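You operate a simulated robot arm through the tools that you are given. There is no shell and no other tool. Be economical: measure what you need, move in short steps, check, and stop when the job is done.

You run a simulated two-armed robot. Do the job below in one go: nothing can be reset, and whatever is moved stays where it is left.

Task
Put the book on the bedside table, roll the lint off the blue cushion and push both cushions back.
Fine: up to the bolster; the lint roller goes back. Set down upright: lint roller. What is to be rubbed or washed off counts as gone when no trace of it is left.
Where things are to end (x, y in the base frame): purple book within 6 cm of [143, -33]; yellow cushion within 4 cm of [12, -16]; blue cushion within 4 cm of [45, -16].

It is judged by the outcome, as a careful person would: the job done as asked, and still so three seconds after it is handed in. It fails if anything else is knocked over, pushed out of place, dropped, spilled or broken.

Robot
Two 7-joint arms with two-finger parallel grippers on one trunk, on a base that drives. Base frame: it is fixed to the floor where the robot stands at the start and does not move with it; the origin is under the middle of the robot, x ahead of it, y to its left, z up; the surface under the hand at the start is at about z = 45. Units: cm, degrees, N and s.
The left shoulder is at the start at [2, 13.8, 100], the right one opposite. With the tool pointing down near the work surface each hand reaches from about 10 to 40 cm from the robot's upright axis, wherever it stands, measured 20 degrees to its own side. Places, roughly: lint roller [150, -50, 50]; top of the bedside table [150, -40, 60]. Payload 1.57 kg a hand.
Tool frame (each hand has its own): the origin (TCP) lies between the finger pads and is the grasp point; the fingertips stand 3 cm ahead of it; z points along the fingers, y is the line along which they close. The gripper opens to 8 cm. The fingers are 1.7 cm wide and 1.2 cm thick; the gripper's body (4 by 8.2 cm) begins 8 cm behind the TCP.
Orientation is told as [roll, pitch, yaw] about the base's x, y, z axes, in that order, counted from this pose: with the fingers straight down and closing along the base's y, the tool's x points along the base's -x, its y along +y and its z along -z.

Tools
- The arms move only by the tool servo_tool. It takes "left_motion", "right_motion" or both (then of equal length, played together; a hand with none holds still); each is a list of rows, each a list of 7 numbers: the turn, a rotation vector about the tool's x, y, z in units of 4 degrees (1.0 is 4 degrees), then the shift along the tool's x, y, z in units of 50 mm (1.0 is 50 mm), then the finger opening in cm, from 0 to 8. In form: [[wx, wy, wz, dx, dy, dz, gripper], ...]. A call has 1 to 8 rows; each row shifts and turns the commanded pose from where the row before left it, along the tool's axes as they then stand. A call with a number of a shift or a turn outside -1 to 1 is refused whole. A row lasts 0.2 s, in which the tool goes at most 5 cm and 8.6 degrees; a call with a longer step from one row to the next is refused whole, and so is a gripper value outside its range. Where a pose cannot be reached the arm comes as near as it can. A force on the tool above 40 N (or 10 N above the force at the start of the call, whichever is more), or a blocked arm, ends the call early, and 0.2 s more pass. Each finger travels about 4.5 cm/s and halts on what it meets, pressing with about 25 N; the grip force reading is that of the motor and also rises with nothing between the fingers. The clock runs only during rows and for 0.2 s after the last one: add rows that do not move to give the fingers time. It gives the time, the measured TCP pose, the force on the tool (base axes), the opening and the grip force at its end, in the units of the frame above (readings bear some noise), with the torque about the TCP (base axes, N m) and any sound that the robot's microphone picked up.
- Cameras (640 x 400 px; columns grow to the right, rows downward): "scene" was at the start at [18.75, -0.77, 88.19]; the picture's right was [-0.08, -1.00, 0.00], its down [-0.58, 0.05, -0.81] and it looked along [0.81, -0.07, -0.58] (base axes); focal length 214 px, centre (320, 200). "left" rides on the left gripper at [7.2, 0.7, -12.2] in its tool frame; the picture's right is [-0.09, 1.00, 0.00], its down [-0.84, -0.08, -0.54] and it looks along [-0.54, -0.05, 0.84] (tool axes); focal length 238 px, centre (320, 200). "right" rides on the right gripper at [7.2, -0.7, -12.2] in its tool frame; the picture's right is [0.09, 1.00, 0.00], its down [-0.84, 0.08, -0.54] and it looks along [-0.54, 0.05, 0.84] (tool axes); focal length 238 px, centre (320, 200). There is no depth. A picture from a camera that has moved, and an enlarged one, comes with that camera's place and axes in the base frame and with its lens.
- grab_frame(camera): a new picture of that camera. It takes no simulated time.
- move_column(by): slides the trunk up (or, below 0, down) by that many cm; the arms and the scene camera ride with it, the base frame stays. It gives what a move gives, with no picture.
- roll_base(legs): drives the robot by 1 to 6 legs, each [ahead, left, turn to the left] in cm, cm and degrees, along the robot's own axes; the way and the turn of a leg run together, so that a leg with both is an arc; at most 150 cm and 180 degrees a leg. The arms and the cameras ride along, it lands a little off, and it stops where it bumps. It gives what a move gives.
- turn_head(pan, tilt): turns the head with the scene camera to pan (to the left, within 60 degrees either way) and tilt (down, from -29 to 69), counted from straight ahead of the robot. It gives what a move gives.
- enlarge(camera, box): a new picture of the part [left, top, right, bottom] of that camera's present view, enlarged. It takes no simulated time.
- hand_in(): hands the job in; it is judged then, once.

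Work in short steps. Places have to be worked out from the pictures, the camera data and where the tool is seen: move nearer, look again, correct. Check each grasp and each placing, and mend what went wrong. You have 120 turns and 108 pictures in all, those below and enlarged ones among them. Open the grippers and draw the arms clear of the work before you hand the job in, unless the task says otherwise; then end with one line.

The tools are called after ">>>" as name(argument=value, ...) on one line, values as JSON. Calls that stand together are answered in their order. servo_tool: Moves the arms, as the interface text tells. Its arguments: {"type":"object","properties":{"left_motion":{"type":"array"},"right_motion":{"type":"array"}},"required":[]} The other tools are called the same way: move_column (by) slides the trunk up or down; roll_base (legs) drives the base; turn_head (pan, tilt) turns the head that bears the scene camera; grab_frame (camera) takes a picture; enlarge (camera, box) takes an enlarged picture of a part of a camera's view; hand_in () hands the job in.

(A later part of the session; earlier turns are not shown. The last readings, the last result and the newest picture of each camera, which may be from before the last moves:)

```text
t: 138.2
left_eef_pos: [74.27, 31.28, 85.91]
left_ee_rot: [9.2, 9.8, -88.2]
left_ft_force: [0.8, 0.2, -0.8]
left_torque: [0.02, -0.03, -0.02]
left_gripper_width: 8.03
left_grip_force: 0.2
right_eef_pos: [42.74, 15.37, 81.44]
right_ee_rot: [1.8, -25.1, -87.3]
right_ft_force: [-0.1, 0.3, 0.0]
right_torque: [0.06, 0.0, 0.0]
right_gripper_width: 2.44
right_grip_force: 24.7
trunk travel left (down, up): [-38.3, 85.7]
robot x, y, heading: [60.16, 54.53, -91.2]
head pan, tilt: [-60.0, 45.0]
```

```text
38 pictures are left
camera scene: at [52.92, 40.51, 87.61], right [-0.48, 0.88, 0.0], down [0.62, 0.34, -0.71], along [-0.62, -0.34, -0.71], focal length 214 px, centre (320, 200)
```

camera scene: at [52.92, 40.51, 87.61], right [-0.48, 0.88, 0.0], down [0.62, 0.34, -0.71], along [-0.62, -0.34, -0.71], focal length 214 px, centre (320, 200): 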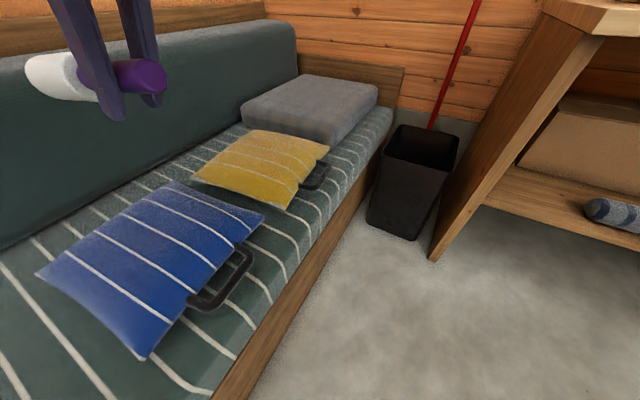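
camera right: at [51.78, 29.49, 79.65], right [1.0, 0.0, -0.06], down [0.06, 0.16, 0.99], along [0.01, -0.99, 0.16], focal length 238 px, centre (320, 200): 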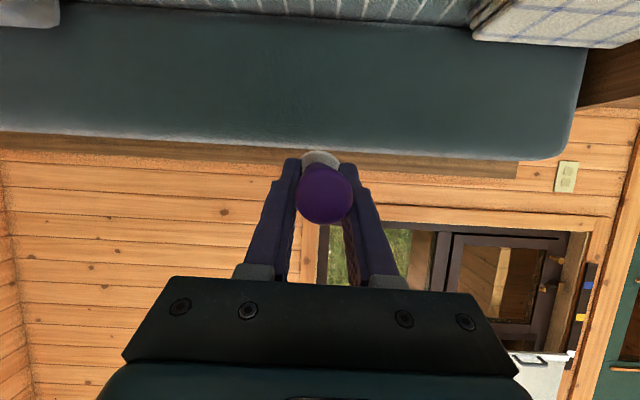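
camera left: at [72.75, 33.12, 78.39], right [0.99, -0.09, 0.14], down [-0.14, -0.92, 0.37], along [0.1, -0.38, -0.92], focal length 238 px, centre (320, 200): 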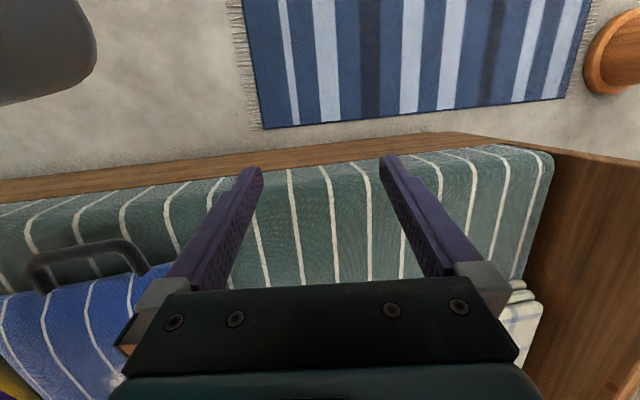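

It's a bin near [-22, 38] plus a shelf — I can stay clear of both. I'll shift to put the left hand in line with the blue cushion's handle (x≈45), heading -110°, and straighten the left tool.

>>> roll_base(legs=[[0, -15, 0], [0, 0, -19]])

>>> servo_tool(left_motion=[[0.46, -0.5, -0.85, 0, 0, 0, 8], [0.46, -0.5, -0.85, 0, 0, 0, 8], [0.46, -0.5, -0.85, 0, 0, 0, 8], [0.46, -0.5, -0.85, 0, 0, 0, 8], [0.46, -0.5, -0.85, 0, 0, 0, 8], [0, 0, 0, 0, 0, 0, 8]])

>>> turn_head(pan=20, tilt=60)

>>> grab_frame(camera="scene")

>>> grab_frame(camera="left")

```text
t: 140.6
left_eef_pos: [50.74, 28.23, 86.02]
left_ee_rot: [9.3, 9.9, -107.2]
left_ft_force: [-0.2, 0.3, -0.5]
left_torque: [0.0, 0.04, 0.03]
left_gripper_width: 7.97
left_grip_force: 0.1
right_eef_pos: [15.85, 23.49, 81.57]
right_ee_rot: [2.0, -25.1, -106.4]
right_ft_force: [0.0, 0.2, -1.2]
right_torque: [0.08, -0.05, -0.01]
right_gripper_width: 2.41
right_grip_force: 25.0
trunk travel left (down, up): [-38.3, 85.7]
robot x, y, heading: [45.01, 54.9, -110.5]
head pan, tilt: [-60.0, 45.0]
```

```text
t: 142.0
left_eef_pos: [52.0, 28.94, 84.17]
left_ee_rot: [5.6, 1.5, -90.9]
left_ft_force: [1.0, -0.3, 0.9]
left_torque: [-0.02, 0.02, -0.01]
left_gripper_width: 8.01
left_grip_force: 0.0
right_eef_pos: [15.89, 23.6, 81.37]
right_ee_rot: [1.9, -25.1, -106.4]
right_ft_force: [0.4, -0.4, -0.4]
right_torque: [0.05, -0.05, 0.0]
right_gripper_width: 2.46
right_grip_force: 25.2
trunk travel left (down, up): [-38.3, 85.7]
robot x, y, heading: [45.11, 54.67, -110.2]
head pan, tilt: [-60.0, 45.0]
```

```text
t: 143.5
left_eef_pos: [52.02, 29.0, 84.15]
left_ee_rot: [5.5, 1.4, -91.3]
left_ft_force: [1.4, -0.4, -0.3]
left_torque: [0.01, 0.02, 0.0]
left_gripper_width: 7.98
left_grip_force: 0.1
right_eef_pos: [15.8, 23.69, 81.33]
right_ee_rot: [1.9, -25.1, -106.4]
right_ft_force: [0.0, -0.7, -1.5]
right_torque: [0.09, -0.05, -0.04]
right_gripper_width: 2.42
right_grip_force: 25.6
trunk travel left (down, up): [-38.3, 85.7]
robot x, y, heading: [45.26, 54.71, -110.6]
head pan, tilt: [20.0, 60.0]
```

```text
37 pictures are left
camera scene: at [41.69, 38.71, 85.66], right [-1.0, 0.01, 0.0], down [0.01, 0.87, -0.5], along [0.0, -0.5, -0.87], focal length 214 px, centre (320, 200)
```

scene: 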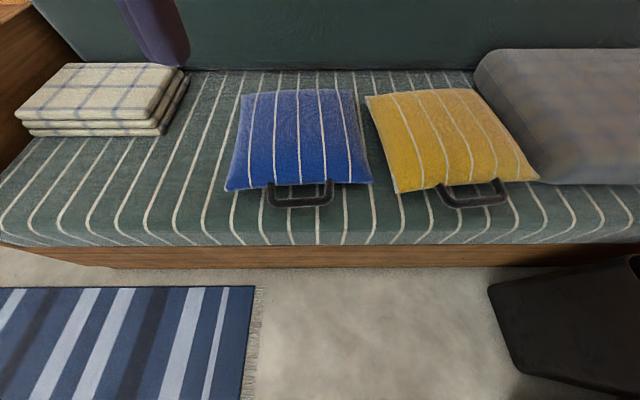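

```text
36 pictures are left
camera left: at [51.65, 35.9, 96.58], right [0.99, -0.12, 0.09], down [-0.15, -0.85, 0.51], along [0.02, -0.52, -0.85], focal length 238 px, centre (320, 200)
```

left: 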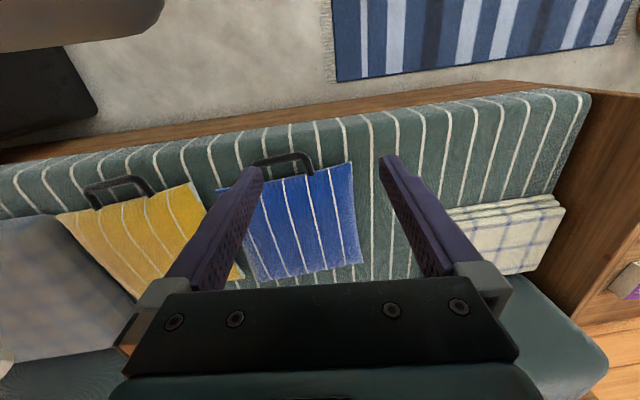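

From above: blue centre ≈[46.5, -2.3], handle bar centred x≈45.8 at y≈18.5; yellow centre ≈[11.5, -2], handle at x≈10.5. I'll bring the open left hand down outside the blue handle so both fingers bear on the bar.

>>> servo_tool(left_motion=[[0.3, -0.1, 0, -0.12, -0.2, 0.75, 8], [0.3, -0.1, 0, -0.12, -0.2, 0.75, 8], [0.3, -0.1, 0, -0.12, -0.2, 0.75, 8], [0.3, 0, 0, -0.12, -0.2, 0.75, 8], [0.2, 0, 0, -0.12, -0.2, 0.75, 8], [0, 0, 0, -0.12, -0.2, 0.75, 8], [0, 0, 0, 0, 0, 0, 8]])

>>> grab_frame(camera="left")

>>> grab_frame(camera="scene")

```text
t: 145.1
left_eef_pos: [43.75, 23.71, 63.72]
left_ee_rot: [-4.4, -3.0, -91.2]
left_ft_force: [-0.4, 0.4, 0.9]
left_torque: [0.02, -0.01, 0.0]
left_gripper_width: 8.0
left_grip_force: 0.1
right_eef_pos: [15.85, 23.58, 81.43]
right_ee_rot: [1.9, -25.2, -106.3]
right_ft_force: [-0.1, 0.6, -0.7]
right_torque: [0.04, -0.03, 0.03]
right_gripper_width: 2.4
right_grip_force: 24.7
trunk travel left (down, up): [-38.3, 85.7]
robot x, y, heading: [45.1, 54.71, -110.1]
head pan, tilt: [20.0, 60.0]
```

```text
35 pictures are left
camera left: at [45.59, 31.44, 75.56], right [0.99, -0.12, -0.07], down [-0.05, -0.81, 0.59], along [-0.13, -0.58, -0.81], focal length 238 px, centre (320, 200)
```

left: 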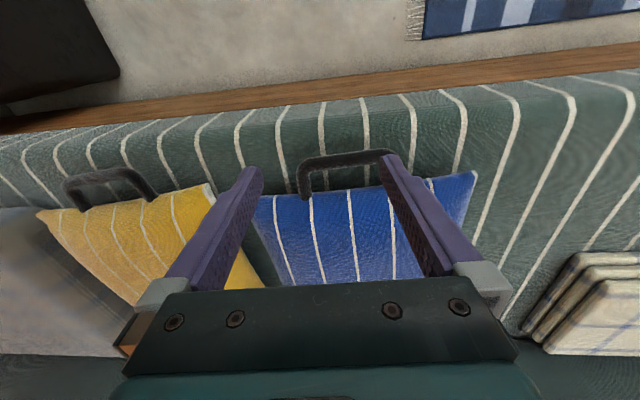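

```text
34 pictures are left
camera scene: at [41.72, 38.69, 85.66], right [-1.0, 0.01, 0.0], down [0.01, 0.87, -0.5], along [0.0, -0.5, -0.87], focal length 214 px, centre (320, 200)
```

scene: 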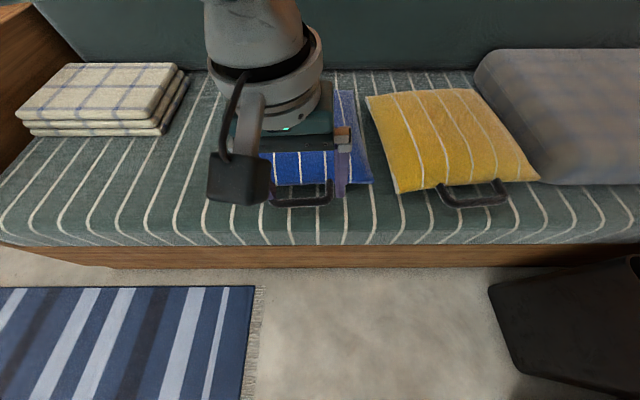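

Orientation overshot slightly; I'll correct it and lower to z≈49.5 with the fingers at y≈23.5, outside the bar.

>>> servo_tool(left_motion=[[-0.55, 0.37, 0, 0, 0.2, 0.4, 8], [-0.55, 0.37, 0, 0, 0.2, 0.5, 8], [0, 0, 0, 0, 0, 0.6, 8], [0, 0, 0, 0, 0, 0.6, 8], [0, 0, 0, 0, 0, 0.5, 8], [0, 0, 0, 0, 0, 0.2, 8], [0, 0, 0, 0, 0, 0, 8], [0, 0, 0, 0, 0, 0, 8]])

>>> grab_frame(camera="left")

```text
t: 146.9
left_eef_pos: [45.74, 23.61, 49.82]
left_ee_rot: [0.0, 0.1, -91.4]
left_ft_force: [0.0, -0.4, 0.3]
left_torque: [0.0, -0.02, 0.04]
left_gripper_width: 8.0
left_grip_force: 0.0
right_eef_pos: [15.87, 23.66, 81.45]
right_ee_rot: [1.9, -25.1, -106.4]
right_ft_force: [-1.2, 0.7, -1.1]
right_torque: [0.05, 0.0, 0.02]
right_gripper_width: 2.45
right_grip_force: 25.1
trunk travel left (down, up): [-38.3, 85.7]
robot x, y, heading: [44.79, 54.21, -110.2]
head pan, tilt: [20.0, 60.0]
```

```text
33 pictures are left
camera left: at [46.67, 30.72, 62.06], right [0.99, -0.12, 0.0], down [-0.1, -0.84, 0.54], along [-0.06, -0.54, -0.84], focal length 238 px, centre (320, 200)
```

left: 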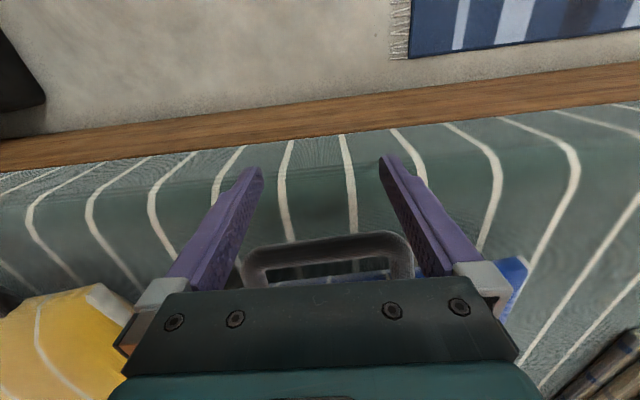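

Both fingers will land on the bar. I lower 0.4 cm more and advance to contact, watching force.

>>> servo_tool(left_motion=[[0, 0, 0, -0.2, 0, 0.08, 8], [0, 0, 0, -0.3, 0, 0, 8], [0, 0, 0, -0.3, 0, 0, 8], [0, 0, 0, -0.3, 0, 0, 8], [0, 0, 0, -0.2, 0, 0, 8], [0, 0, 0, 0, 0, 0, 8]])

>>> grab_frame(camera="left")

```text
t: 148.3
left_eef_pos: [45.52, 17.1, 49.28]
left_ee_rot: [0.0, 0.1, -91.3]
left_ft_force: [0.1, 1.0, 0.2]
left_torque: [0.0, 0.03, 0.06]
left_gripper_width: 7.99
left_grip_force: 0.1
right_eef_pos: [15.77, 23.62, 81.39]
right_ee_rot: [2.0, -25.1, -106.4]
right_ft_force: [0.7, 0.0, -1.2]
right_torque: [0.04, -0.05, -0.02]
right_gripper_width: 2.43
right_grip_force: 25.2
trunk travel left (down, up): [-38.3, 85.7]
robot x, y, heading: [45.13, 54.8, -110.5]
head pan, tilt: [20.0, 60.0]
```

```text
32 pictures are left
camera left: at [46.52, 24.2, 61.46], right [0.99, -0.12, 0.0], down [-0.1, -0.84, 0.54], along [-0.06, -0.54, -0.84], focal length 238 px, centre (320, 200)
```

left: 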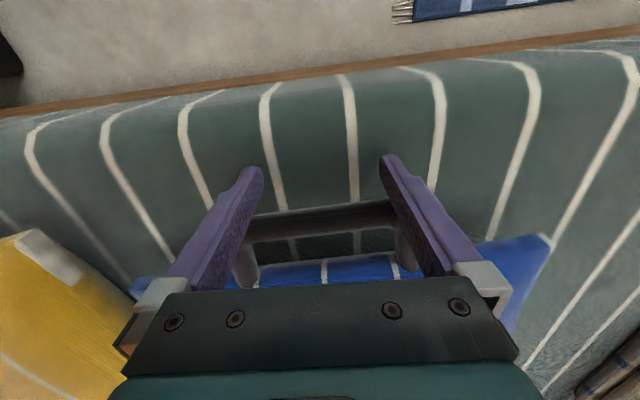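

The fingers are on the bar. I'll push by driving 10 cm toward the bolster, then finish with the arm under force control.

>>> roll_base(legs=[[9.4, 3.4, 0]])

>>> turn_head(pan=20, tilt=50)

>>> grab_frame(camera="scene")

```text
t: 149.5
left_eef_pos: [45.41, 7.19, 49.37]
left_ee_rot: [-0.1, 0.1, -91.5]
left_ft_force: [-0.7, 0.4, -0.6]
left_torque: [-0.02, 0.01, -0.01]
left_gripper_width: 8.0
left_grip_force: 0.0
right_eef_pos: [15.67, 13.7, 81.43]
right_ee_rot: [1.9, -25.0, -106.4]
right_ft_force: [0.6, 0.1, 0.8]
right_torque: [0.07, -0.03, -0.01]
right_gripper_width: 2.46
right_grip_force: 24.8
trunk travel left (down, up): [-38.3, 85.7]
robot x, y, heading: [45.15, 45.14, -110.3]
head pan, tilt: [20.0, 60.0]
```

```text
t: 150.2
left_eef_pos: [45.51, 7.21, 49.16]
left_ee_rot: [0.0, 0.1, -91.6]
left_ft_force: [-0.7, 0.1, -0.5]
left_torque: [-0.02, -0.01, 0.0]
left_gripper_width: 8.02
left_grip_force: 0.1
right_eef_pos: [15.78, 13.79, 81.41]
right_ee_rot: [1.9, -25.1, -106.5]
right_ft_force: [0.8, 0.6, -1.1]
right_torque: [0.06, -0.06, 0.0]
right_gripper_width: 2.45
right_grip_force: 25.3
trunk travel left (down, up): [-38.3, 85.7]
robot x, y, heading: [45.05, 44.96, -110.3]
head pan, tilt: [20.0, 50.0]
```

```text
31 pictures are left
camera scene: at [41.59, 27.85, 86.91], right [-1.0, 0.01, 0.0], down [0.01, 0.77, -0.64], along [0.0, -0.64, -0.77], focal length 214 px, centre (320, 200)
```

scene: 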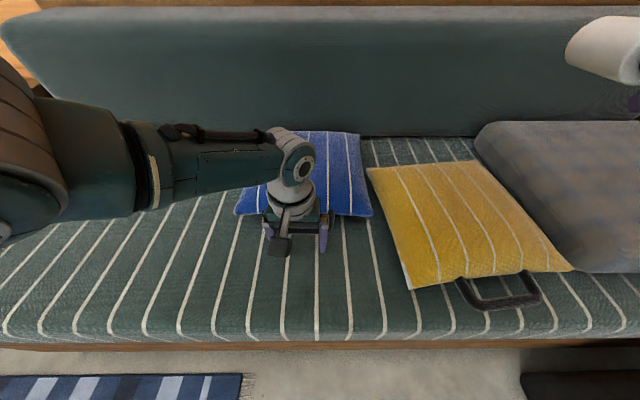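

The blue cushion slid straight: centre ≈[45.3, -16.2], edge level. I'll nudge another 1 cm with the arm to see if it meets the bolster.

>>> servo_tool(left_motion=[[0, 0, 0, -0.1, 0, 0, 8], [0, 0, 0, -0.1, 0, 0, 8], [0, 0, 0, 0, 0, 0, 8]])

>>> enlarge(camera="scene", box=[220, 100, 440, 240])

```text
t: 151.0
left_eef_pos: [45.44, 6.24, 49.25]
left_ee_rot: [0.0, 0.1, -91.5]
left_ft_force: [1.1, -0.1, -0.6]
left_torque: [0.0, 0.04, 0.02]
left_gripper_width: 7.98
left_grip_force: 0.1
right_eef_pos: [15.61, 13.73, 81.45]
right_ee_rot: [1.9, -25.0, -106.5]
right_ft_force: [0.0, -0.6, -0.8]
right_torque: [0.02, -0.04, 0.01]
right_gripper_width: 2.44
right_grip_force: 24.8
trunk travel left (down, up): [-38.3, 85.7]
robot x, y, heading: [45.18, 44.44, -110.5]
head pan, tilt: [20.0, 50.0]
```

```text
2.86 times, centred on (330, 170) of scene
camera zoom: at [41.6, 27.85, 86.91], right [-1.0, 0.01, 0.0], down [0.01, 0.77, -0.64], along [0.0, -0.64, -0.77], focal length 613 px, centre (291, 286)
```

zoom: 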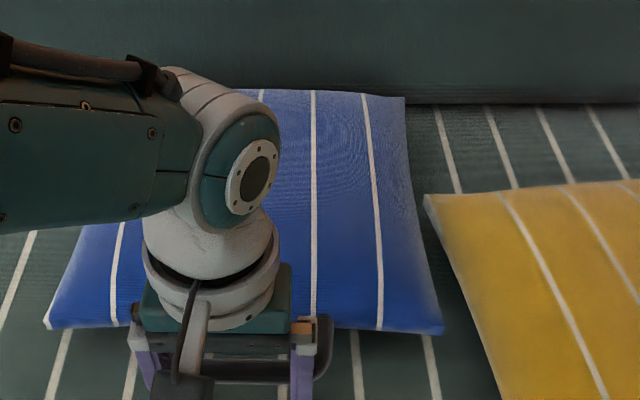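

Cushion sits at about -16. One last gentle 1.2 cm push to confirm contact.

>>> servo_tool(left_motion=[[0, 0, 0, -0.08, 0, 0, 8], [0, 0, 0, -0.08, 0, 0, 8], [0, 0, 0, -0.08, 0, 0, 8], [0, 0, 0, 0, 0, 0, 8]])

```text
t: 152.0
left_eef_pos: [45.6, 5.75, 49.47]
left_ee_rot: [0.0, 0.1, -91.4]
left_ft_force: [-0.8, 2.5, -0.5]
left_torque: [-0.02, -0.03, -0.05]
left_gripper_width: 7.98
left_grip_force: 0.0
left hand out of reach, approached as far as the arm can: row 1, 3
right_eef_pos: [15.68, 13.83, 81.4]
right_ee_rot: [1.9, -25.1, -106.5]
right_ft_force: [0.5, 0.0, -1.5]
right_torque: [0.06, -0.04, -0.01]
right_gripper_width: 2.43
right_grip_force: 25.1
trunk travel left (down, up): [-38.3, 85.7]
robot x, y, heading: [45.32, 45.19, -110.5]
head pan, tilt: [20.0, 50.0]
```

At the arm's reach limit, just bearing on the bar. A 1 cm base nudge completes it; then I withdraw and raise the hand.

>>> roll_base(legs=[[0.9, 0.3, 0]])

>>> servo_tool(left_motion=[[0, 0, 0, 0.3, 0, 0, 8], [0, 0, 0, 0.6, 0, -0.2, 8], [0, 0, 0, 0.5, 0, -0.6, 8], [0, 0, 0, 0.3, 0, -0.8, 8], [0, 0, 0, 0, 0, -0.8, 8], [0, 0, 0, 0, 0, -0.8, 8], [0, 0, 0, 0, 0, 0, 8]])

>>> grab_frame(camera="scene")

```text
t: 152.7
left_eef_pos: [45.78, 4.89, 49.52]
left_ee_rot: [0.0, 0.1, -91.5]
left_ft_force: [1.0, 0.1, -0.9]
left_torque: [0.01, -0.01, 0.02]
left_gripper_width: 7.98
left_grip_force: 0.1
right_eef_pos: [15.74, 12.9, 81.43]
right_ee_rot: [1.9, -25.1, -106.5]
right_ft_force: [-0.6, -0.6, -1.5]
right_torque: [0.1, -0.03, -0.03]
right_gripper_width: 2.43
right_grip_force: 25.0
trunk travel left (down, up): [-38.3, 85.7]
robot x, y, heading: [44.95, 44.02, -110.6]
head pan, tilt: [20.0, 50.0]
```

```text
t: 154.3
left_eef_pos: [46.07, 13.24, 65.41]
left_ee_rot: [-0.1, 0.0, -91.4]
left_ft_force: [-0.7, 0.3, 0.0]
left_torque: [0.0, -0.01, -0.02]
left_gripper_width: 8.0
left_grip_force: 0.0
right_eef_pos: [15.61, 12.9, 81.36]
right_ee_rot: [1.8, -25.2, -106.6]
right_ft_force: [-0.1, -0.3, -1.0]
right_torque: [0.05, 0.0, -0.01]
right_gripper_width: 2.41
right_grip_force: 25.5
trunk travel left (down, up): [-38.3, 85.7]
robot x, y, heading: [44.92, 43.65, -110.2]
head pan, tilt: [20.0, 50.0]
```

```text
29 pictures are left
camera scene: at [41.54, 26.95, 86.91], right [-1.0, 0.01, 0.0], down [0.01, 0.77, -0.64], along [0.0, -0.64, -0.77], focal length 214 px, centre (320, 200)
```

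scene: 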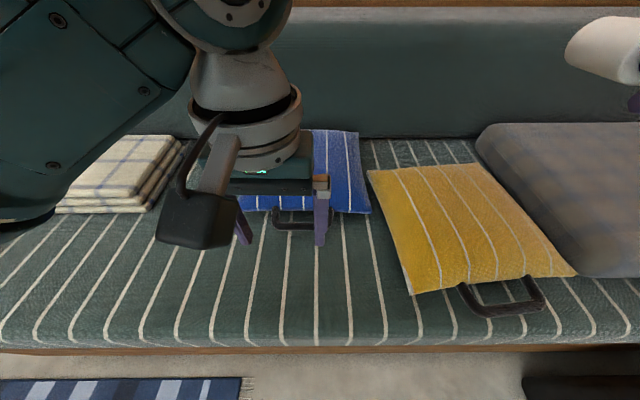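

Blue is in place (≈[45, -17], square to the bolster). Now I slide the base -x by 33 cm toward the yellow cushion, keeping clear of the bin and shelf.

>>> roll_base(legs=[[10.3, -31.4, 0]])

>>> servo_tool(left_motion=[[0, 0, 0, 0.5, 0, 0, 8], [0, 0, 0, 0.5, 0, 0, 8], [0, 0, 0, 0.5, 0, 0, 8], [0, 0, 0, 0.3, 0, 0, 8], [0, 0, 0, 0, 0, 0, 8]])

>>> grab_frame(camera="scene")

>>> grab_frame(camera="left")

```text
t: 156.5
left_eef_pos: [13.02, 14.71, 65.52]
left_ee_rot: [0.1, 0.1, -91.6]
left_ft_force: [-0.2, 0.6, -0.9]
left_torque: [0.02, -0.03, -0.04]
left_gripper_width: 8.02
left_grip_force: 0.1
right_eef_pos: [-17.28, 14.17, 81.5]
right_ee_rot: [1.9, -25.2, -106.6]
right_ft_force: [0.9, -0.8, -0.9]
right_torque: [0.08, -0.02, -0.03]
right_gripper_width: 2.43
right_grip_force: 25.2
trunk travel left (down, up): [-38.3, 85.7]
robot x, y, heading: [12.41, 45.18, -110.7]
head pan, tilt: [20.0, 50.0]
```

```text
t: 157.7
left_eef_pos: [13.42, 23.49, 65.38]
left_ee_rot: [0.0, 0.0, -91.6]
left_ft_force: [0.0, -0.2, -0.2]
left_torque: [0.01, 0.01, 0.03]
left_gripper_width: 7.98
left_grip_force: 0.1
right_eef_pos: [-17.31, 14.27, 81.36]
right_ee_rot: [2.0, -25.1, -106.5]
right_ft_force: [0.1, -0.8, -1.3]
right_torque: [0.07, -0.07, 0.03]
right_gripper_width: 2.44
right_grip_force: 25.0
trunk travel left (down, up): [-38.3, 85.7]
robot x, y, heading: [12.22, 45.32, -110.8]
head pan, tilt: [20.0, 50.0]
```

```text
28 pictures are left
camera scene: at [8.64, 28.16, 86.92], right [-1.0, 0.01, 0.0], down [0.01, 0.77, -0.64], along [-0.01, -0.64, -0.77], focal length 214 px, centre (320, 200)
```

scene: 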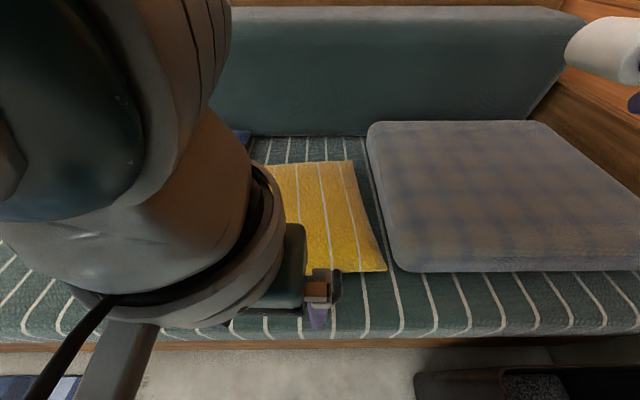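

```text
27 pictures are left
camera left: at [14.34, 30.63, 77.62], right [0.99, -0.12, 0.0], down [-0.1, -0.83, 0.54], along [-0.06, -0.54, -0.84], focal length 238 px, centre (320, 200)
```

left: 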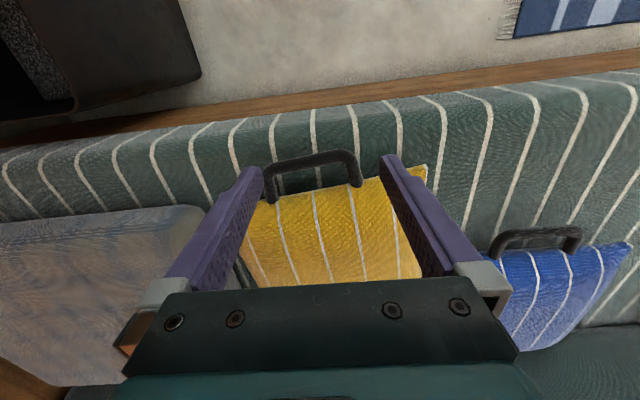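

Bar of the yellow handle is centred at x≈11.6, y≈17.8. Lowering the open left hand outside it.

>>> servo_tool(left_motion=[[0, 0, 0, 0, -0.18, 0.5, 8], [0, 0, 0, 0, -0.18, 0.6, 8], [0, 0, 0, 0, 0, 0.6, 8], [0, 0, 0, 0, 0, 0.6, 8], [0, 0, 0, 0, 0, 0.5, 8], [0, 0, 0, 0, 0, 0.4, 8], [0, 0, 0, 0, 0, 0, 8], [0, 0, 0, 0, 0, 0, 8]])

>>> grab_frame(camera="left")

```text
t: 159.5
left_eef_pos: [11.52, 23.67, 49.3]
left_ee_rot: [0.0, 0.1, -91.6]
left_ft_force: [-0.5, -1.0, -0.2]
left_torque: [0.01, -0.03, 0.0]
left_gripper_width: 8.0
left_grip_force: 0.0
right_eef_pos: [-17.27, 14.13, 81.38]
right_ee_rot: [1.9, -25.1, -106.5]
right_ft_force: [-0.3, 0.3, -1.5]
right_torque: [0.1, -0.02, -0.03]
right_gripper_width: 2.44
right_grip_force: 24.9
trunk travel left (down, up): [-38.3, 85.7]
robot x, y, heading: [12.16, 45.42, -110.3]
head pan, tilt: [20.0, 50.0]
```

```text
26 pictures are left
camera left: at [12.36, 30.75, 61.53], right [0.99, -0.12, 0.0], down [-0.1, -0.83, 0.54], along [-0.07, -0.54, -0.84], focal length 238 px, centre (320, 200)
```

left: 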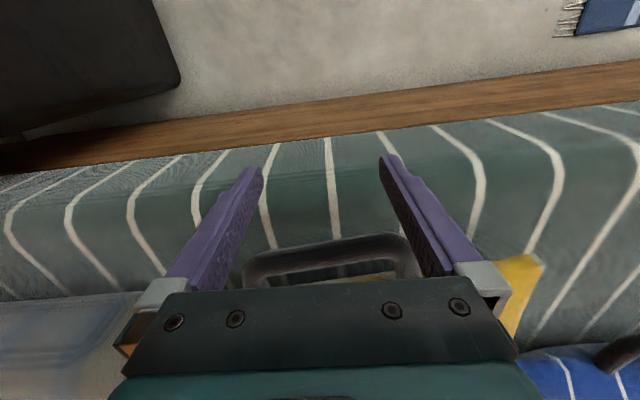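

Aligned. Pushing steadily with the arm, force-limited.

>>> servo_tool(left_motion=[[0, 0, 0, -0.3, 0, 0, 8], [0, 0, 0, -0.3, 0, 0, 8], [0, 0, 0, -0.3, 0, 0, 8], [0, 0, 0, -0.25, 0, 0, 8], [0, 0, 0, -0.25, 0, 0, 8], [0, 0, 0, -0.25, 0, 0, 8], [0, 0, 0, -0.25, 0, 0, 8], [0, 0, 0, 0, 0, 0, 8]])

>>> servo_tool(left_motion=[[0, 0, 0, -0.25, 0, 0, 8], [0, 0, 0, -0.25, 0, 0, 8], [0, 0, 0, -0.25, 0, 0, 8], [0, 0, 0, -0.25, 0, 0, 8], [0, 0, 0, -0.25, 0, 0, 8], [0, 0, 0, -0.1, 0, 0, 8], [0, 0, 0, 0, 0, 0, 8]])

>>> grab_frame(camera="scene")

>>> grab_frame(camera="left")

```text
t: 161.3
left_eef_pos: [11.25, 14.19, 49.34]
left_ee_rot: [0.0, 0.0, -91.6]
left_ft_force: [-0.5, 1.0, -1.4]
left_torque: [0.0, -0.01, 0.05]
left_gripper_width: 8.01
left_grip_force: 0.2
right_eef_pos: [-17.36, 14.28, 81.33]
right_ee_rot: [2.0, -25.1, -106.6]
right_ft_force: [0.5, 0.1, -1.0]
right_torque: [0.09, 0.0, -0.03]
right_gripper_width: 2.45
right_grip_force: 25.4
trunk travel left (down, up): [-38.3, 85.7]
robot x, y, heading: [12.34, 45.16, -110.6]
head pan, tilt: [20.0, 50.0]
```

```text
t: 162.9
left_eef_pos: [10.94, 7.35, 49.36]
left_ee_rot: [0.2, 0.1, -91.8]
left_ft_force: [1.0, 2.5, 0.2]
left_torque: [-0.02, 0.04, 0.03]
left_gripper_width: 8.0
left_grip_force: 0.2
right_eef_pos: [-17.27, 14.32, 81.3]
right_ee_rot: [2.0, -25.1, -106.6]
right_ft_force: [-0.5, -0.2, -0.1]
right_torque: [0.04, -0.02, 0.02]
right_gripper_width: 2.44
right_grip_force: 24.9
trunk travel left (down, up): [-38.3, 85.7]
robot x, y, heading: [12.13, 45.17, -111.0]
head pan, tilt: [20.0, 50.0]
```

```text
25 pictures are left
camera scene: at [8.65, 28.22, 86.91], right [-1.0, 0.01, 0.0], down [0.01, 0.77, -0.64], along [-0.01, -0.64, -0.77], focal length 214 px, centre (320, 200)
```

scene: 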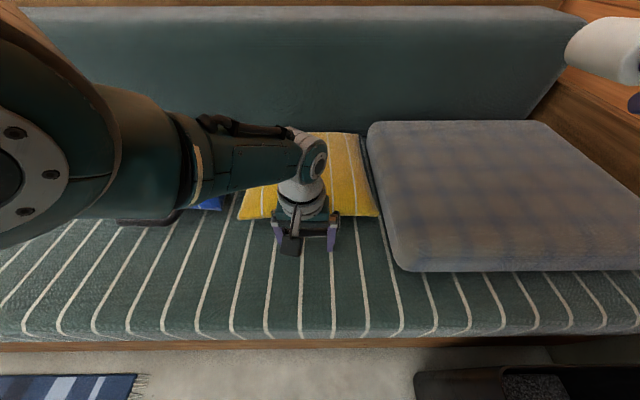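

```text
24 pictures are left
camera left: at [11.94, 14.57, 61.51], right [0.99, -0.12, 0.0], down [-0.1, -0.83, 0.54], along [-0.07, -0.54, -0.84], focal length 238 px, centre (320, 200)
```

left: 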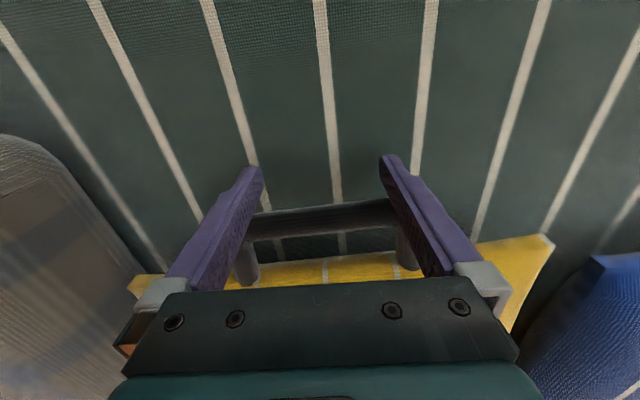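

Yellow is at about [10.8, -15.1], square, and the blanket hasn't moved. A last 1.3 cm base nudge, then withdraw and raise.

>>> roll_base(legs=[[1.2, 0.45, 0]])

>>> servo_tool(left_motion=[[0, 0, 0, 0.3, 0, 0, 8], [0, 0, 0, 0.6, 0, -0.2, 8], [0, 0, 0, 0.6, 0, -0.6, 8], [0, 0, 0, 0.4, 0, -0.8, 8], [0, 0, 0, 0.3, 0, -0.8, 8], [0, 0, 0, 0.2, 0, -0.8, 8], [0, 0, 0, 0, 0, -0.8, 8], [0, 0, 0, 0, 0, -0.6, 8]])

>>> roll_base(legs=[[-10.4, 28.6, 0], [0, 0, 20]])

>>> turn_head(pan=-10, tilt=50)

>>> grab_frame(camera="scene")

```text
t: 163.7
left_eef_pos: [11.07, 6.05, 49.36]
left_ee_rot: [0.0, 0.1, -91.6]
left_ft_force: [0.5, -0.5, -0.2]
left_torque: [0.03, 0.01, -0.04]
left_gripper_width: 7.99
left_grip_force: 0.1
right_eef_pos: [-17.23, 12.91, 81.31]
right_ee_rot: [1.9, -25.1, -106.6]
right_ft_force: [-0.1, -0.3, -0.9]
right_torque: [0.09, -0.02, 0.02]
right_gripper_width: 2.42
right_grip_force: 25.5
trunk travel left (down, up): [-38.3, 85.7]
robot x, y, heading: [12.02, 43.92, -110.5]
head pan, tilt: [20.0, 50.0]
```

```text
t: 165.7
left_eef_pos: [16.16, 16.36, 64.07]
left_ee_rot: [7.6, -2.7, -92.2]
left_ft_force: [-0.6, 0.2, -0.2]
left_torque: [0.0, 0.02, 0.0]
left_gripper_width: 7.99
left_grip_force: 0.0
left hand out of reach, approached as far as the arm can: row 7, 8
right_eef_pos: [-17.07, 12.87, 81.51]
right_ee_rot: [1.9, -25.1, -106.6]
right_ft_force: [0.9, 0.9, -1.0]
right_torque: [0.05, -0.01, -0.02]
right_gripper_width: 2.44
right_grip_force: 25.0
trunk travel left (down, up): [-38.3, 85.7]
robot x, y, heading: [12.37, 43.99, -110.6]
head pan, tilt: [20.0, 50.0]
stopped in row 8 (left hand): the arm was blocked; the commanded pose is now the measured one
```

```text
t: 168.8
left_eef_pos: [56.29, 18.83, 64.1]
left_ee_rot: [7.6, -2.6, -71.8]
left_ft_force: [0.5, -0.6, -0.4]
left_torque: [-0.01, -0.01, 0.0]
left_gripper_width: 7.99
left_grip_force: 0.1
right_eef_pos: [26.18, 3.91, 81.35]
right_ee_rot: [1.9, -25.1, -86.3]
right_ft_force: [0.1, -0.5, -0.6]
right_torque: [0.04, 0.05, 0.01]
right_gripper_width: 2.44
right_grip_force: 25.5
trunk travel left (down, up): [-38.3, 85.7]
robot x, y, heading: [43.05, 43.17, -90.3]
head pan, tilt: [20.0, 50.0]
```

```text
t: 169.8
left_eef_pos: [56.37, 18.87, 64.04]
left_ee_rot: [7.8, -2.8, -71.8]
left_ft_force: [-0.5, 0.1, 0.2]
left_torque: [-0.02, 0.0, -0.05]
left_gripper_width: 8.01
left_grip_force: 0.0
right_eef_pos: [26.12, 4.01, 81.39]
right_ee_rot: [1.9, -25.1, -86.2]
right_ft_force: [0.2, 0.0, -0.6]
right_torque: [0.05, 0.03, -0.01]
right_gripper_width: 2.41
right_grip_force: 25.1
trunk travel left (down, up): [-38.3, 85.7]
robot x, y, heading: [43.13, 43.29, -90.3]
head pan, tilt: [-10.0, 50.0]
```

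```text
23 pictures are left
camera scene: at [41.6, 25.76, 86.92], right [-0.98, 0.18, 0.0], down [0.14, 0.75, -0.64], along [-0.11, -0.63, -0.77], focal length 214 px, centre (320, 200)
```

scene: 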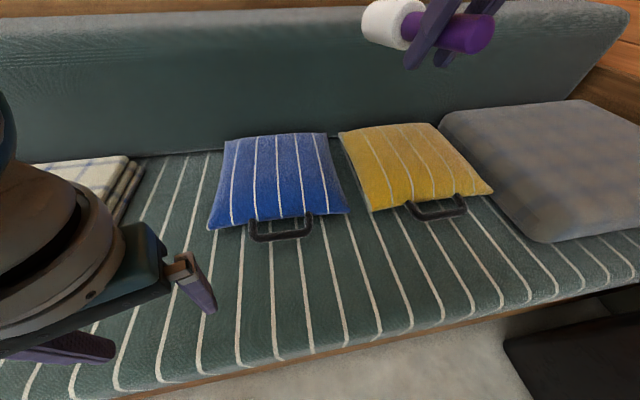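

Both cushions look placed. I'll double-check yellow's x with a more centred view.

>>> turn_head(pan=-40, tilt=45)

>>> grab_frame(camera="scene")

```text
t: 170.7
left_eef_pos: [56.49, 18.78, 64.02]
left_ee_rot: [7.8, -2.7, -71.8]
left_ft_force: [-0.3, 0.4, 0.0]
left_torque: [0.02, 0.01, 0.0]
left_gripper_width: 8.02
left_grip_force: 0.0
right_eef_pos: [26.23, 4.02, 81.42]
right_ee_rot: [1.9, -25.1, -86.3]
right_ft_force: [-0.1, -0.5, -0.3]
right_torque: [0.07, -0.05, 0.01]
right_gripper_width: 2.44
right_grip_force: 25.8
trunk travel left (down, up): [-38.3, 85.7]
robot x, y, heading: [42.99, 43.45, -90.1]
head pan, tilt: [-40.0, 45.0]
```

```text
22 pictures are left
camera scene: at [37.71, 27.13, 87.61], right [-0.76, 0.65, 0.0], down [0.46, 0.54, -0.71], along [-0.46, -0.54, -0.71], focal length 214 px, centre (320, 200)
```

scene: 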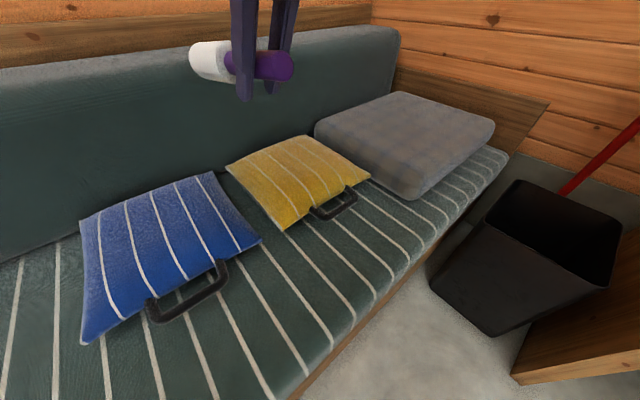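

Yellow measures ≈[10.8, -16], fine. Now the roller: in the grip it has swivelled ~65° from the fingers, so to stand it upright I must swing it back — I'll pitch the tool up, then press the roll's side gently against the bolster face. First raise the left hand and pitch the right tool.

>>> servo_tool(left_motion=[[0, 0, 0, -0.3, 0, -0.6, 8], [0, 0, 0, -0.3, 0, -0.6, 8], [0, 0, 0, -0.3, 0, -0.6, 8], [0, 0, 0, -0.3, 0, -0.6, 8], [0, 0, 0, -0.2, 0, -0.6, 8], [0, 0, 0, 0, 0, -0.6, 8], [0, 0, 0, 0, 0, -0.5, 8], [0, 0, 0, 0, 0, 0, 8]], right_motion=[[0, 1, 0, 0, 0, 0, 1.5], [0, 1, 0, 0, 0, 0, 1.5], [0, 1, 0, 0, 0, 0, 1.5], [0, 1, 0, 0, 0, 0, 1.5], [0, 1, 0, 0, 0, 0, 1.5], [0, 1, 0, 0, 0, 0, 1.5], [0, 1, 0, 0, 0, 0, 1.5], [0, 0, 0, 0, 0, 0, 1.5]])

>>> servo_tool(right_motion=[[0, 1, 0, 0.2, 0, 0, 1.5], [0, 1, 0, 0.2, 0, 0, 1.5], [0, 1, 0, 0.2, 0, 0, 1.5], [0, 1, 0, 0.2, 0, 0, 1.5], [0, 1, 0, 0.1, 0, 0, 1.5], [0, 0, 0, 0, 0, 0, 1.5]])

>>> grab_frame(camera="scene")

```text
t: 172.5
left_eef_pos: [59.47, 6.39, 70.57]
left_ee_rot: [9.4, -3.4, -70.8]
left_ft_force: [-0.4, 1.0, 0.1]
left_torque: [-0.04, 0.01, -0.02]
left_gripper_width: 7.99
left_grip_force: 0.1
left hand out of reach, approached as far as the arm can: row 1, 2, 3, 4, 5, 6, 7
right_eef_pos: [26.14, 3.95, 81.33]
right_ee_rot: [1.7, 3.1, -85.4]
right_ft_force: [0.6, 0.7, -0.8]
right_torque: [0.06, 0.02, -0.02]
right_gripper_width: 2.43
right_grip_force: 25.4
trunk travel left (down, up): [-38.3, 85.7]
robot x, y, heading: [43.11, 43.03, -90.4]
head pan, tilt: [-40.0, 45.0]
```

```text
t: 173.9
left_eef_pos: [59.47, 6.27, 70.6]
left_ee_rot: [9.2, -3.3, -70.7]
left_ft_force: [-0.4, 0.4, -0.7]
left_torque: [-0.02, 0.01, -0.02]
left_gripper_width: 8.01
left_grip_force: 0.0
right_eef_pos: [25.73, 8.44, 82.13]
right_ee_rot: [1.9, 23.0, -84.8]
right_ft_force: [-0.2, 0.7, -1.2]
right_torque: [0.08, 0.02, -0.01]
right_gripper_width: 2.44
right_grip_force: 25.2
trunk travel left (down, up): [-38.3, 85.7]
robot x, y, heading: [42.85, 43.5, -90.3]
head pan, tilt: [-40.0, 45.0]
```

```text
21 pictures are left
camera scene: at [37.7, 27.14, 87.61], right [-0.76, 0.65, 0.0], down [0.46, 0.54, -0.71], along [-0.46, -0.54, -0.71], focal length 214 px, centre (320, 200)
```

scene: 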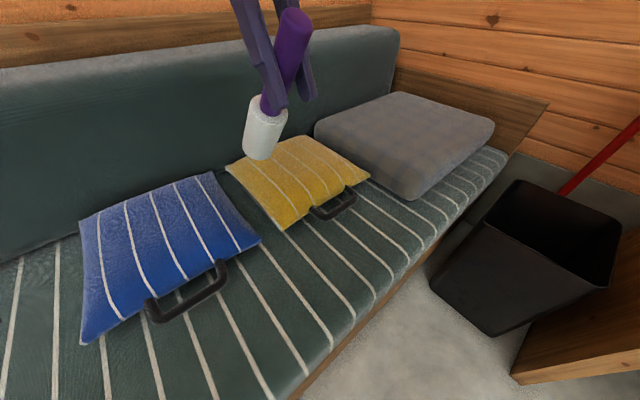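

The roller now leans about 32° forward of vertical. I'll lower the column 6 cm, tuck the left hand back, and drive toward the bolster until the nose nearly meets its face.

>>> servo_tool(left_motion=[[0, 0, 0, 0.5, 0, 0, 8], [0, 0, 0, 0.5, 0, 0, 8], [0, 0, 0, 0.5, 0, 0, 8], [0, 0, 0, 0, 0, 0, 8]])

>>> move_column(by=-6)

>>> roll_base(legs=[[27, 0, 0]])

>>> turn_head(pan=-45, tilt=25)

>>> grab_frame(camera="scene")

```text
t: 175.1
left_eef_pos: [60.09, 11.42, 67.14]
left_ee_rot: [12.3, -5.1, -70.2]
left_ft_force: [0.7, 0.2, 0.9]
left_torque: [-0.01, 0.09, 0.0]
left_gripper_width: 7.98
left_grip_force: 0.1
left hand out of reach, approached as far as the arm can: row 1, 2, 3
right_eef_pos: [25.79, 8.23, 82.1]
right_ee_rot: [2.0, 22.9, -84.8]
right_ft_force: [-0.4, 0.0, -0.3]
right_torque: [0.06, 0.02, -0.01]
right_gripper_width: 2.43
right_grip_force: 24.9
trunk travel left (down, up): [-38.3, 85.7]
robot x, y, heading: [42.89, 43.57, -90.3]
head pan, tilt: [-40.0, 45.0]
stopped in row 4 (left hand): the arm was blocked; the commanded pose is now the measured one
```

```text
t: 176.1
left_eef_pos: [60.05, 11.36, 60.92]
left_ee_rot: [12.3, -5.0, -70.1]
left_ft_force: [0.1, -0.6, 0.3]
left_torque: [-0.02, 0.02, 0.01]
left_gripper_width: 8.0
left_grip_force: 0.0
right_eef_pos: [25.81, 8.25, 76.2]
right_ee_rot: [1.8, 22.9, -84.8]
right_ft_force: [-0.4, -0.1, -1.4]
right_torque: [0.02, -0.02, -0.01]
right_gripper_width: 2.41
right_grip_force: 25.3
trunk travel left (down, up): [-32.3, 91.7]
robot x, y, heading: [43.11, 43.3, -90.1]
head pan, tilt: [-40.0, 45.0]
```

```text
t: 178.0
left_eef_pos: [59.77, -15.18, 61.04]
left_ee_rot: [12.3, -5.0, -70.6]
left_ft_force: [0.5, -0.1, 0.4]
left_torque: [-0.01, 0.0, -0.02]
left_gripper_width: 8.0
left_grip_force: 0.1
right_eef_pos: [25.5, -18.02, 76.21]
right_ee_rot: [1.8, 22.9, -85.0]
right_ft_force: [-0.6, -0.4, -1.1]
right_torque: [0.01, -0.02, 0.01]
right_gripper_width: 2.45
right_grip_force: 25.4
trunk travel left (down, up): [-32.3, 91.7]
robot x, y, heading: [42.48, 17.15, -90.7]
head pan, tilt: [-40.0, 45.0]
```

```text
t: 178.9
left_eef_pos: [59.86, -15.25, 60.94]
left_ee_rot: [12.5, -5.1, -70.4]
left_ft_force: [0.3, 0.1, -0.6]
left_torque: [0.02, -0.01, -0.01]
left_gripper_width: 8.0
left_grip_force: 0.0
right_eef_pos: [25.49, -18.04, 76.15]
right_ee_rot: [1.8, 23.0, -85.0]
right_ft_force: [0.2, 0.1, -0.2]
right_torque: [0.04, -0.01, 0.01]
right_gripper_width: 2.46
right_grip_force: 25.3
trunk travel left (down, up): [-32.3, 91.7]
robot x, y, heading: [42.46, 16.71, -90.6]
head pan, tilt: [-45.0, 25.0]
```

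```text
20 pictures are left
camera scene: at [36.18, 0.39, 84.66], right [-0.7, 0.71, 0.0], down [0.3, 0.3, -0.91], along [-0.65, -0.64, -0.42], focal length 214 px, centre (320, 200)
```

scene: 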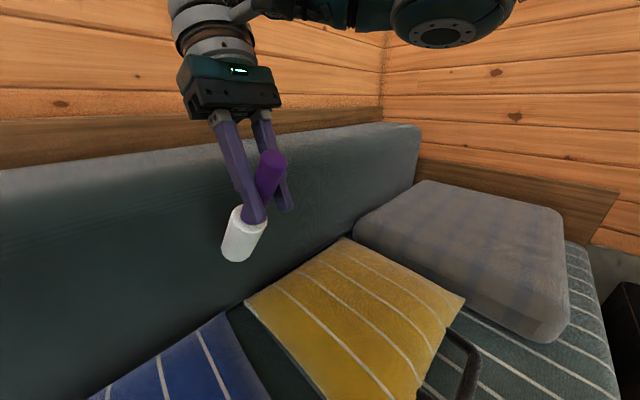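

Nose still a few cm from the bolster. Driving in small steps with force readings.

>>> roll_base(legs=[[6, 0, 0]])

>>> roll_base(legs=[[3, 0, 0]])

>>> grab_frame(camera="scene")

```text
t: 179.8
left_eef_pos: [59.7, -21.25, 60.96]
left_ee_rot: [12.6, -5.0, -70.5]
left_ft_force: [-0.2, -0.5, -0.6]
left_torque: [-0.02, 0.03, -0.02]
left_gripper_width: 7.99
left_grip_force: 0.0
right_eef_pos: [25.31, -24.0, 76.11]
right_ee_rot: [1.8, 22.9, -85.1]
right_ft_force: [-0.3, 1.1, -0.6]
right_torque: [0.04, 0.0, 0.0]
right_gripper_width: 2.42
right_grip_force: 25.2
trunk travel left (down, up): [-32.3, 91.7]
robot x, y, heading: [43.02, 11.42, -90.7]
head pan, tilt: [-45.0, 25.0]
```

```text
t: 180.7
left_eef_pos: [59.83, -24.31, 60.93]
left_ee_rot: [12.6, -5.1, -70.5]
left_ft_force: [0.6, 0.2, 0.1]
left_torque: [0.02, -0.01, 0.0]
left_gripper_width: 7.99
left_grip_force: 0.1
right_eef_pos: [25.32, -27.12, 76.1]
right_ee_rot: [1.7, 22.7, -85.3]
right_ft_force: [0.5, 0.0, 0.5]
right_torque: [0.04, -0.02, 0.0]
right_gripper_width: 2.43
right_grip_force: 24.9
trunk travel left (down, up): [-32.3, 91.7]
robot x, y, heading: [42.55, 7.8, -90.4]
head pan, tilt: [-45.0, 25.0]
```

```text
19 pictures are left
camera scene: at [36.05, -8.61, 84.66], right [-0.7, 0.71, 0.0], down [0.3, 0.3, -0.91], along [-0.65, -0.63, -0.42], focal length 214 px, centre (320, 200)
```

scene: 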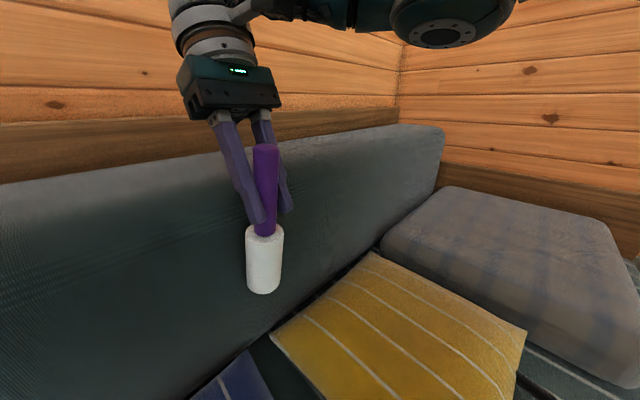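

The bolster is swinging it back nicely, with about 8° of forward lean left. Another 2 cm.

>>> roll_base(legs=[[2, 0, 0]])

>>> grab_frame(camera="scene")

```text
t: 181.5
left_eef_pos: [59.77, -26.26, 60.97]
left_ee_rot: [12.6, -5.1, -70.5]
left_ft_force: [0.0, -0.2, 0.1]
left_torque: [0.01, 0.03, 0.01]
left_gripper_width: 7.99
left_grip_force: 0.1
right_eef_pos: [25.22, -29.13, 76.04]
right_ee_rot: [1.7, 22.8, -85.3]
right_ft_force: [0.0, -0.4, -1.5]
right_torque: [0.04, -0.02, 0.0]
right_gripper_width: 2.44
right_grip_force: 24.9
trunk travel left (down, up): [-32.3, 91.7]
robot x, y, heading: [42.61, 6.01, -90.5]
head pan, tilt: [-45.0, 25.0]
```

```text
18 pictures are left
camera scene: at [36.02, -10.6, 84.66], right [-0.7, 0.71, 0.0], down [0.3, 0.3, -0.91], along [-0.65, -0.63, -0.42], focal length 214 px, centre (320, 200)
```

scene: 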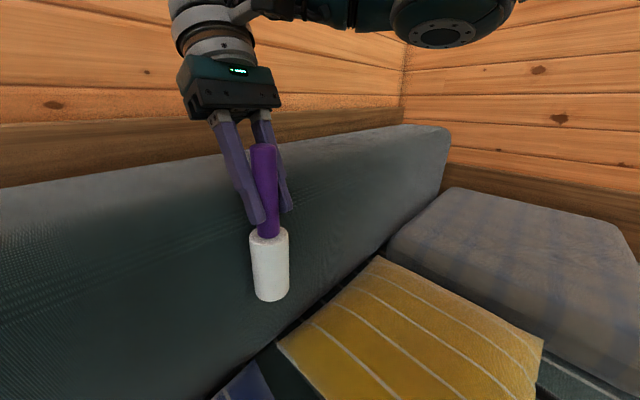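

Nearly upright (about 4° left, which I'll trim with the tool). Backing off, raising the column, and straightening the left arm for the trip.

>>> roll_base(legs=[[-40, 0, 0]])

>>> move_column(by=6)

>>> servo_tool(left_motion=[[0.6, 0.8, 1, 0, 0, 0, 8], [0.6, 0.8, 1, 0, 0, 0, 8], [0.6, 0.8, 1, 0, 0, 0, 8], [0.6, 0.8, 1, 0, 0, 0, 8], [0.6, 0.8, 1, 0, 0, 0, 8], [0, 0, 0, 0, 0, -0.5, 8], [0, 0, 0, 0, 0, -0.5, 8], [0, 0, 0, 0, 0, 0, 8]])

>>> servo_tool(left_motion=[[0, 0, 0, 0.2, 0, -0.5, 8], [0, 0, 0, 0.2, 0, -0.5, 8], [0, 0, 0, 0.2, 0, -0.5, 8], [0, 0, 0, 0.2, 0, -0.3, 8], [0, 0, 0, 0.2, 0, 0, 8], [0, 0, 0, 0, 0, 0, 8]])

```text
t: 183.9
left_eef_pos: [60.24, 13.57, 61.13]
left_ee_rot: [12.6, -5.1, -70.5]
left_ft_force: [-0.4, -0.6, 0.7]
left_torque: [-0.03, -0.01, 0.01]
left_gripper_width: 8.0
left_grip_force: 0.0
right_eef_pos: [25.64, 10.84, 76.09]
right_ee_rot: [1.8, 22.7, -85.5]
right_ft_force: [0.2, -0.6, -0.5]
right_torque: [0.0, 0.01, -0.02]
right_gripper_width: 2.42
right_grip_force: 25.0
trunk travel left (down, up): [-32.3, 91.7]
robot x, y, heading: [43.19, 45.83, -90.7]
head pan, tilt: [-45.0, 25.0]
```

```text
t: 184.9
left_eef_pos: [60.37, 13.5, 67.04]
left_ee_rot: [12.7, -5.1, -70.7]
left_ft_force: [-0.3, -0.3, 0.4]
left_torque: [-0.01, 0.01, -0.05]
left_gripper_width: 8.01
left_grip_force: 0.1
right_eef_pos: [25.69, 10.91, 82.11]
right_ee_rot: [1.8, 22.8, -85.5]
right_ft_force: [0.4, -0.6, -1.2]
right_torque: [-0.01, 0.03, 0.0]
right_gripper_width: 2.43
right_grip_force: 24.8
trunk travel left (down, up): [-38.3, 85.7]
robot x, y, heading: [42.99, 45.76, -90.5]
head pan, tilt: [-45.0, 25.0]
```

```text
t: 186.8
left_eef_pos: [61.61, 9.75, 69.2]
left_ee_rot: [-0.7, 12.8, -88.5]
left_ft_force: [0.2, -0.4, -0.8]
left_torque: [-0.02, 0.02, -0.01]
left_gripper_width: 7.99
left_grip_force: 0.1
left hand out of reach, approached as far as the arm can: row 3, 4, 6, 7
right_eef_pos: [25.67, 10.91, 82.12]
right_ee_rot: [1.8, 22.7, -85.4]
right_ft_force: [0.9, -0.1, -0.7]
right_torque: [0.04, -0.01, 0.05]
right_gripper_width: 2.43
right_grip_force: 25.3
trunk travel left (down, up): [-38.3, 85.7]
robot x, y, heading: [42.87, 45.94, -90.7]
head pan, tilt: [-45.0, 25.0]
```

```text
t: 188.2
left_eef_pos: [63.94, 6.96, 76.31]
left_ee_rot: [-0.8, 13.1, -88.7]
left_ft_force: [-0.2, -0.1, 0.1]
left_torque: [0.01, 0.01, 0.04]
left_gripper_width: 8.02
left_grip_force: 0.0
left hand out of reach, approached as far as the arm can: row 1, 2, 3, 4, 5
right_eef_pos: [25.64, 10.86, 82.15]
right_ee_rot: [1.7, 22.8, -85.5]
right_ft_force: [-0.2, -0.1, -1.2]
right_torque: [0.01, -0.02, -0.02]
right_gripper_width: 2.44
right_grip_force: 24.5
trunk travel left (down, up): [-38.3, 85.7]
robot x, y, heading: [43.18, 45.75, -90.6]
head pan, tilt: [-45.0, 25.0]
```

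The left arm is stretched out; for the table approach it must be tucked. I'll bring it back down and in, to the pose it held well earlier.

>>> servo_tool(left_motion=[[0, -0.8, 0, 0.2, -0.1, 0.6, 8], [0, -0.8, 0, 0.2, -0.1, 0.6, 8], [0, -0.8, 0, 0.2, -0.1, 0.6, 8], [0, -0.8, 0, 0.3, -0.1, 0.6, 8], [0, 0, 0, 0.3, -0.1, 0.4, 8], [0, 0, 0, 0.3, 0, 0.2, 8], [0, 0, 0, 0.3, 0, 0, 8], [0, 0, 0, 0, 0, 0, 8]])

```text
t: 190.2
left_eef_pos: [66.3, 16.47, 62.08]
left_ee_rot: [5.0, -0.8, -87.3]
left_ft_force: [-1.5, 0.1, -1.1]
left_torque: [-0.03, 0.01, 0.0]
left_gripper_width: 7.98
left_grip_force: 0.0
left hand out of reach, approached as far as the arm can: row 1
right_eef_pos: [25.64, 10.88, 82.05]
right_ee_rot: [1.8, 22.7, -85.4]
right_ft_force: [0.3, -0.1, -0.2]
right_torque: [0.01, 0.0, 0.02]
right_gripper_width: 2.45
right_grip_force: 24.9
trunk travel left (down, up): [-38.3, 85.7]
robot x, y, heading: [43.04, 45.66, -90.9]
head pan, tilt: [-45.0, 25.0]
stopped in row 8 (left hand): the arm was blocked; the commanded pose is now the measured one
```

Better. Now bring it 10 cm inward and 8 cm back.

>>> servo_tool(left_motion=[[0, 0, 0, 0, -0.4, -0.1, 8], [0, 0, 0, 0, -0.4, -0.1, 8], [0, 0, 0, 0, -0.4, -0.1, 8], [0, 0, 0, 0.3, -0.4, -0.1, 8], [0, 0, 0, 0.4, -0.4, 0, 8], [0, 0, 0, 0.4, 0, 0, 8], [0, 0, 0, 0.4, 0, 0, 8], [0, 0, 0, 0, 0, 0, 8]])

```text
t: 191.5
left_eef_pos: [60.97, 20.1, 62.72]
left_ee_rot: [12.3, -2.1, -87.2]
left_ft_force: [0.9, 0.4, -0.1]
left_torque: [0.01, 0.02, -0.01]
left_gripper_width: 7.98
left_grip_force: 0.2
right_eef_pos: [25.76, 10.88, 81.98]
right_ee_rot: [1.8, 22.8, -85.4]
right_ft_force: [-0.8, 0.2, -1.1]
right_torque: [-0.02, -0.01, 0.01]
right_gripper_width: 2.43
right_grip_force: 25.3
trunk travel left (down, up): [-38.3, 85.7]
robot x, y, heading: [43.2, 45.91, -90.4]
head pan, tilt: [-45.0, 25.0]
stopped in row 6 (left hand): the arm was blocked; the commanded pose is now the measured one
```

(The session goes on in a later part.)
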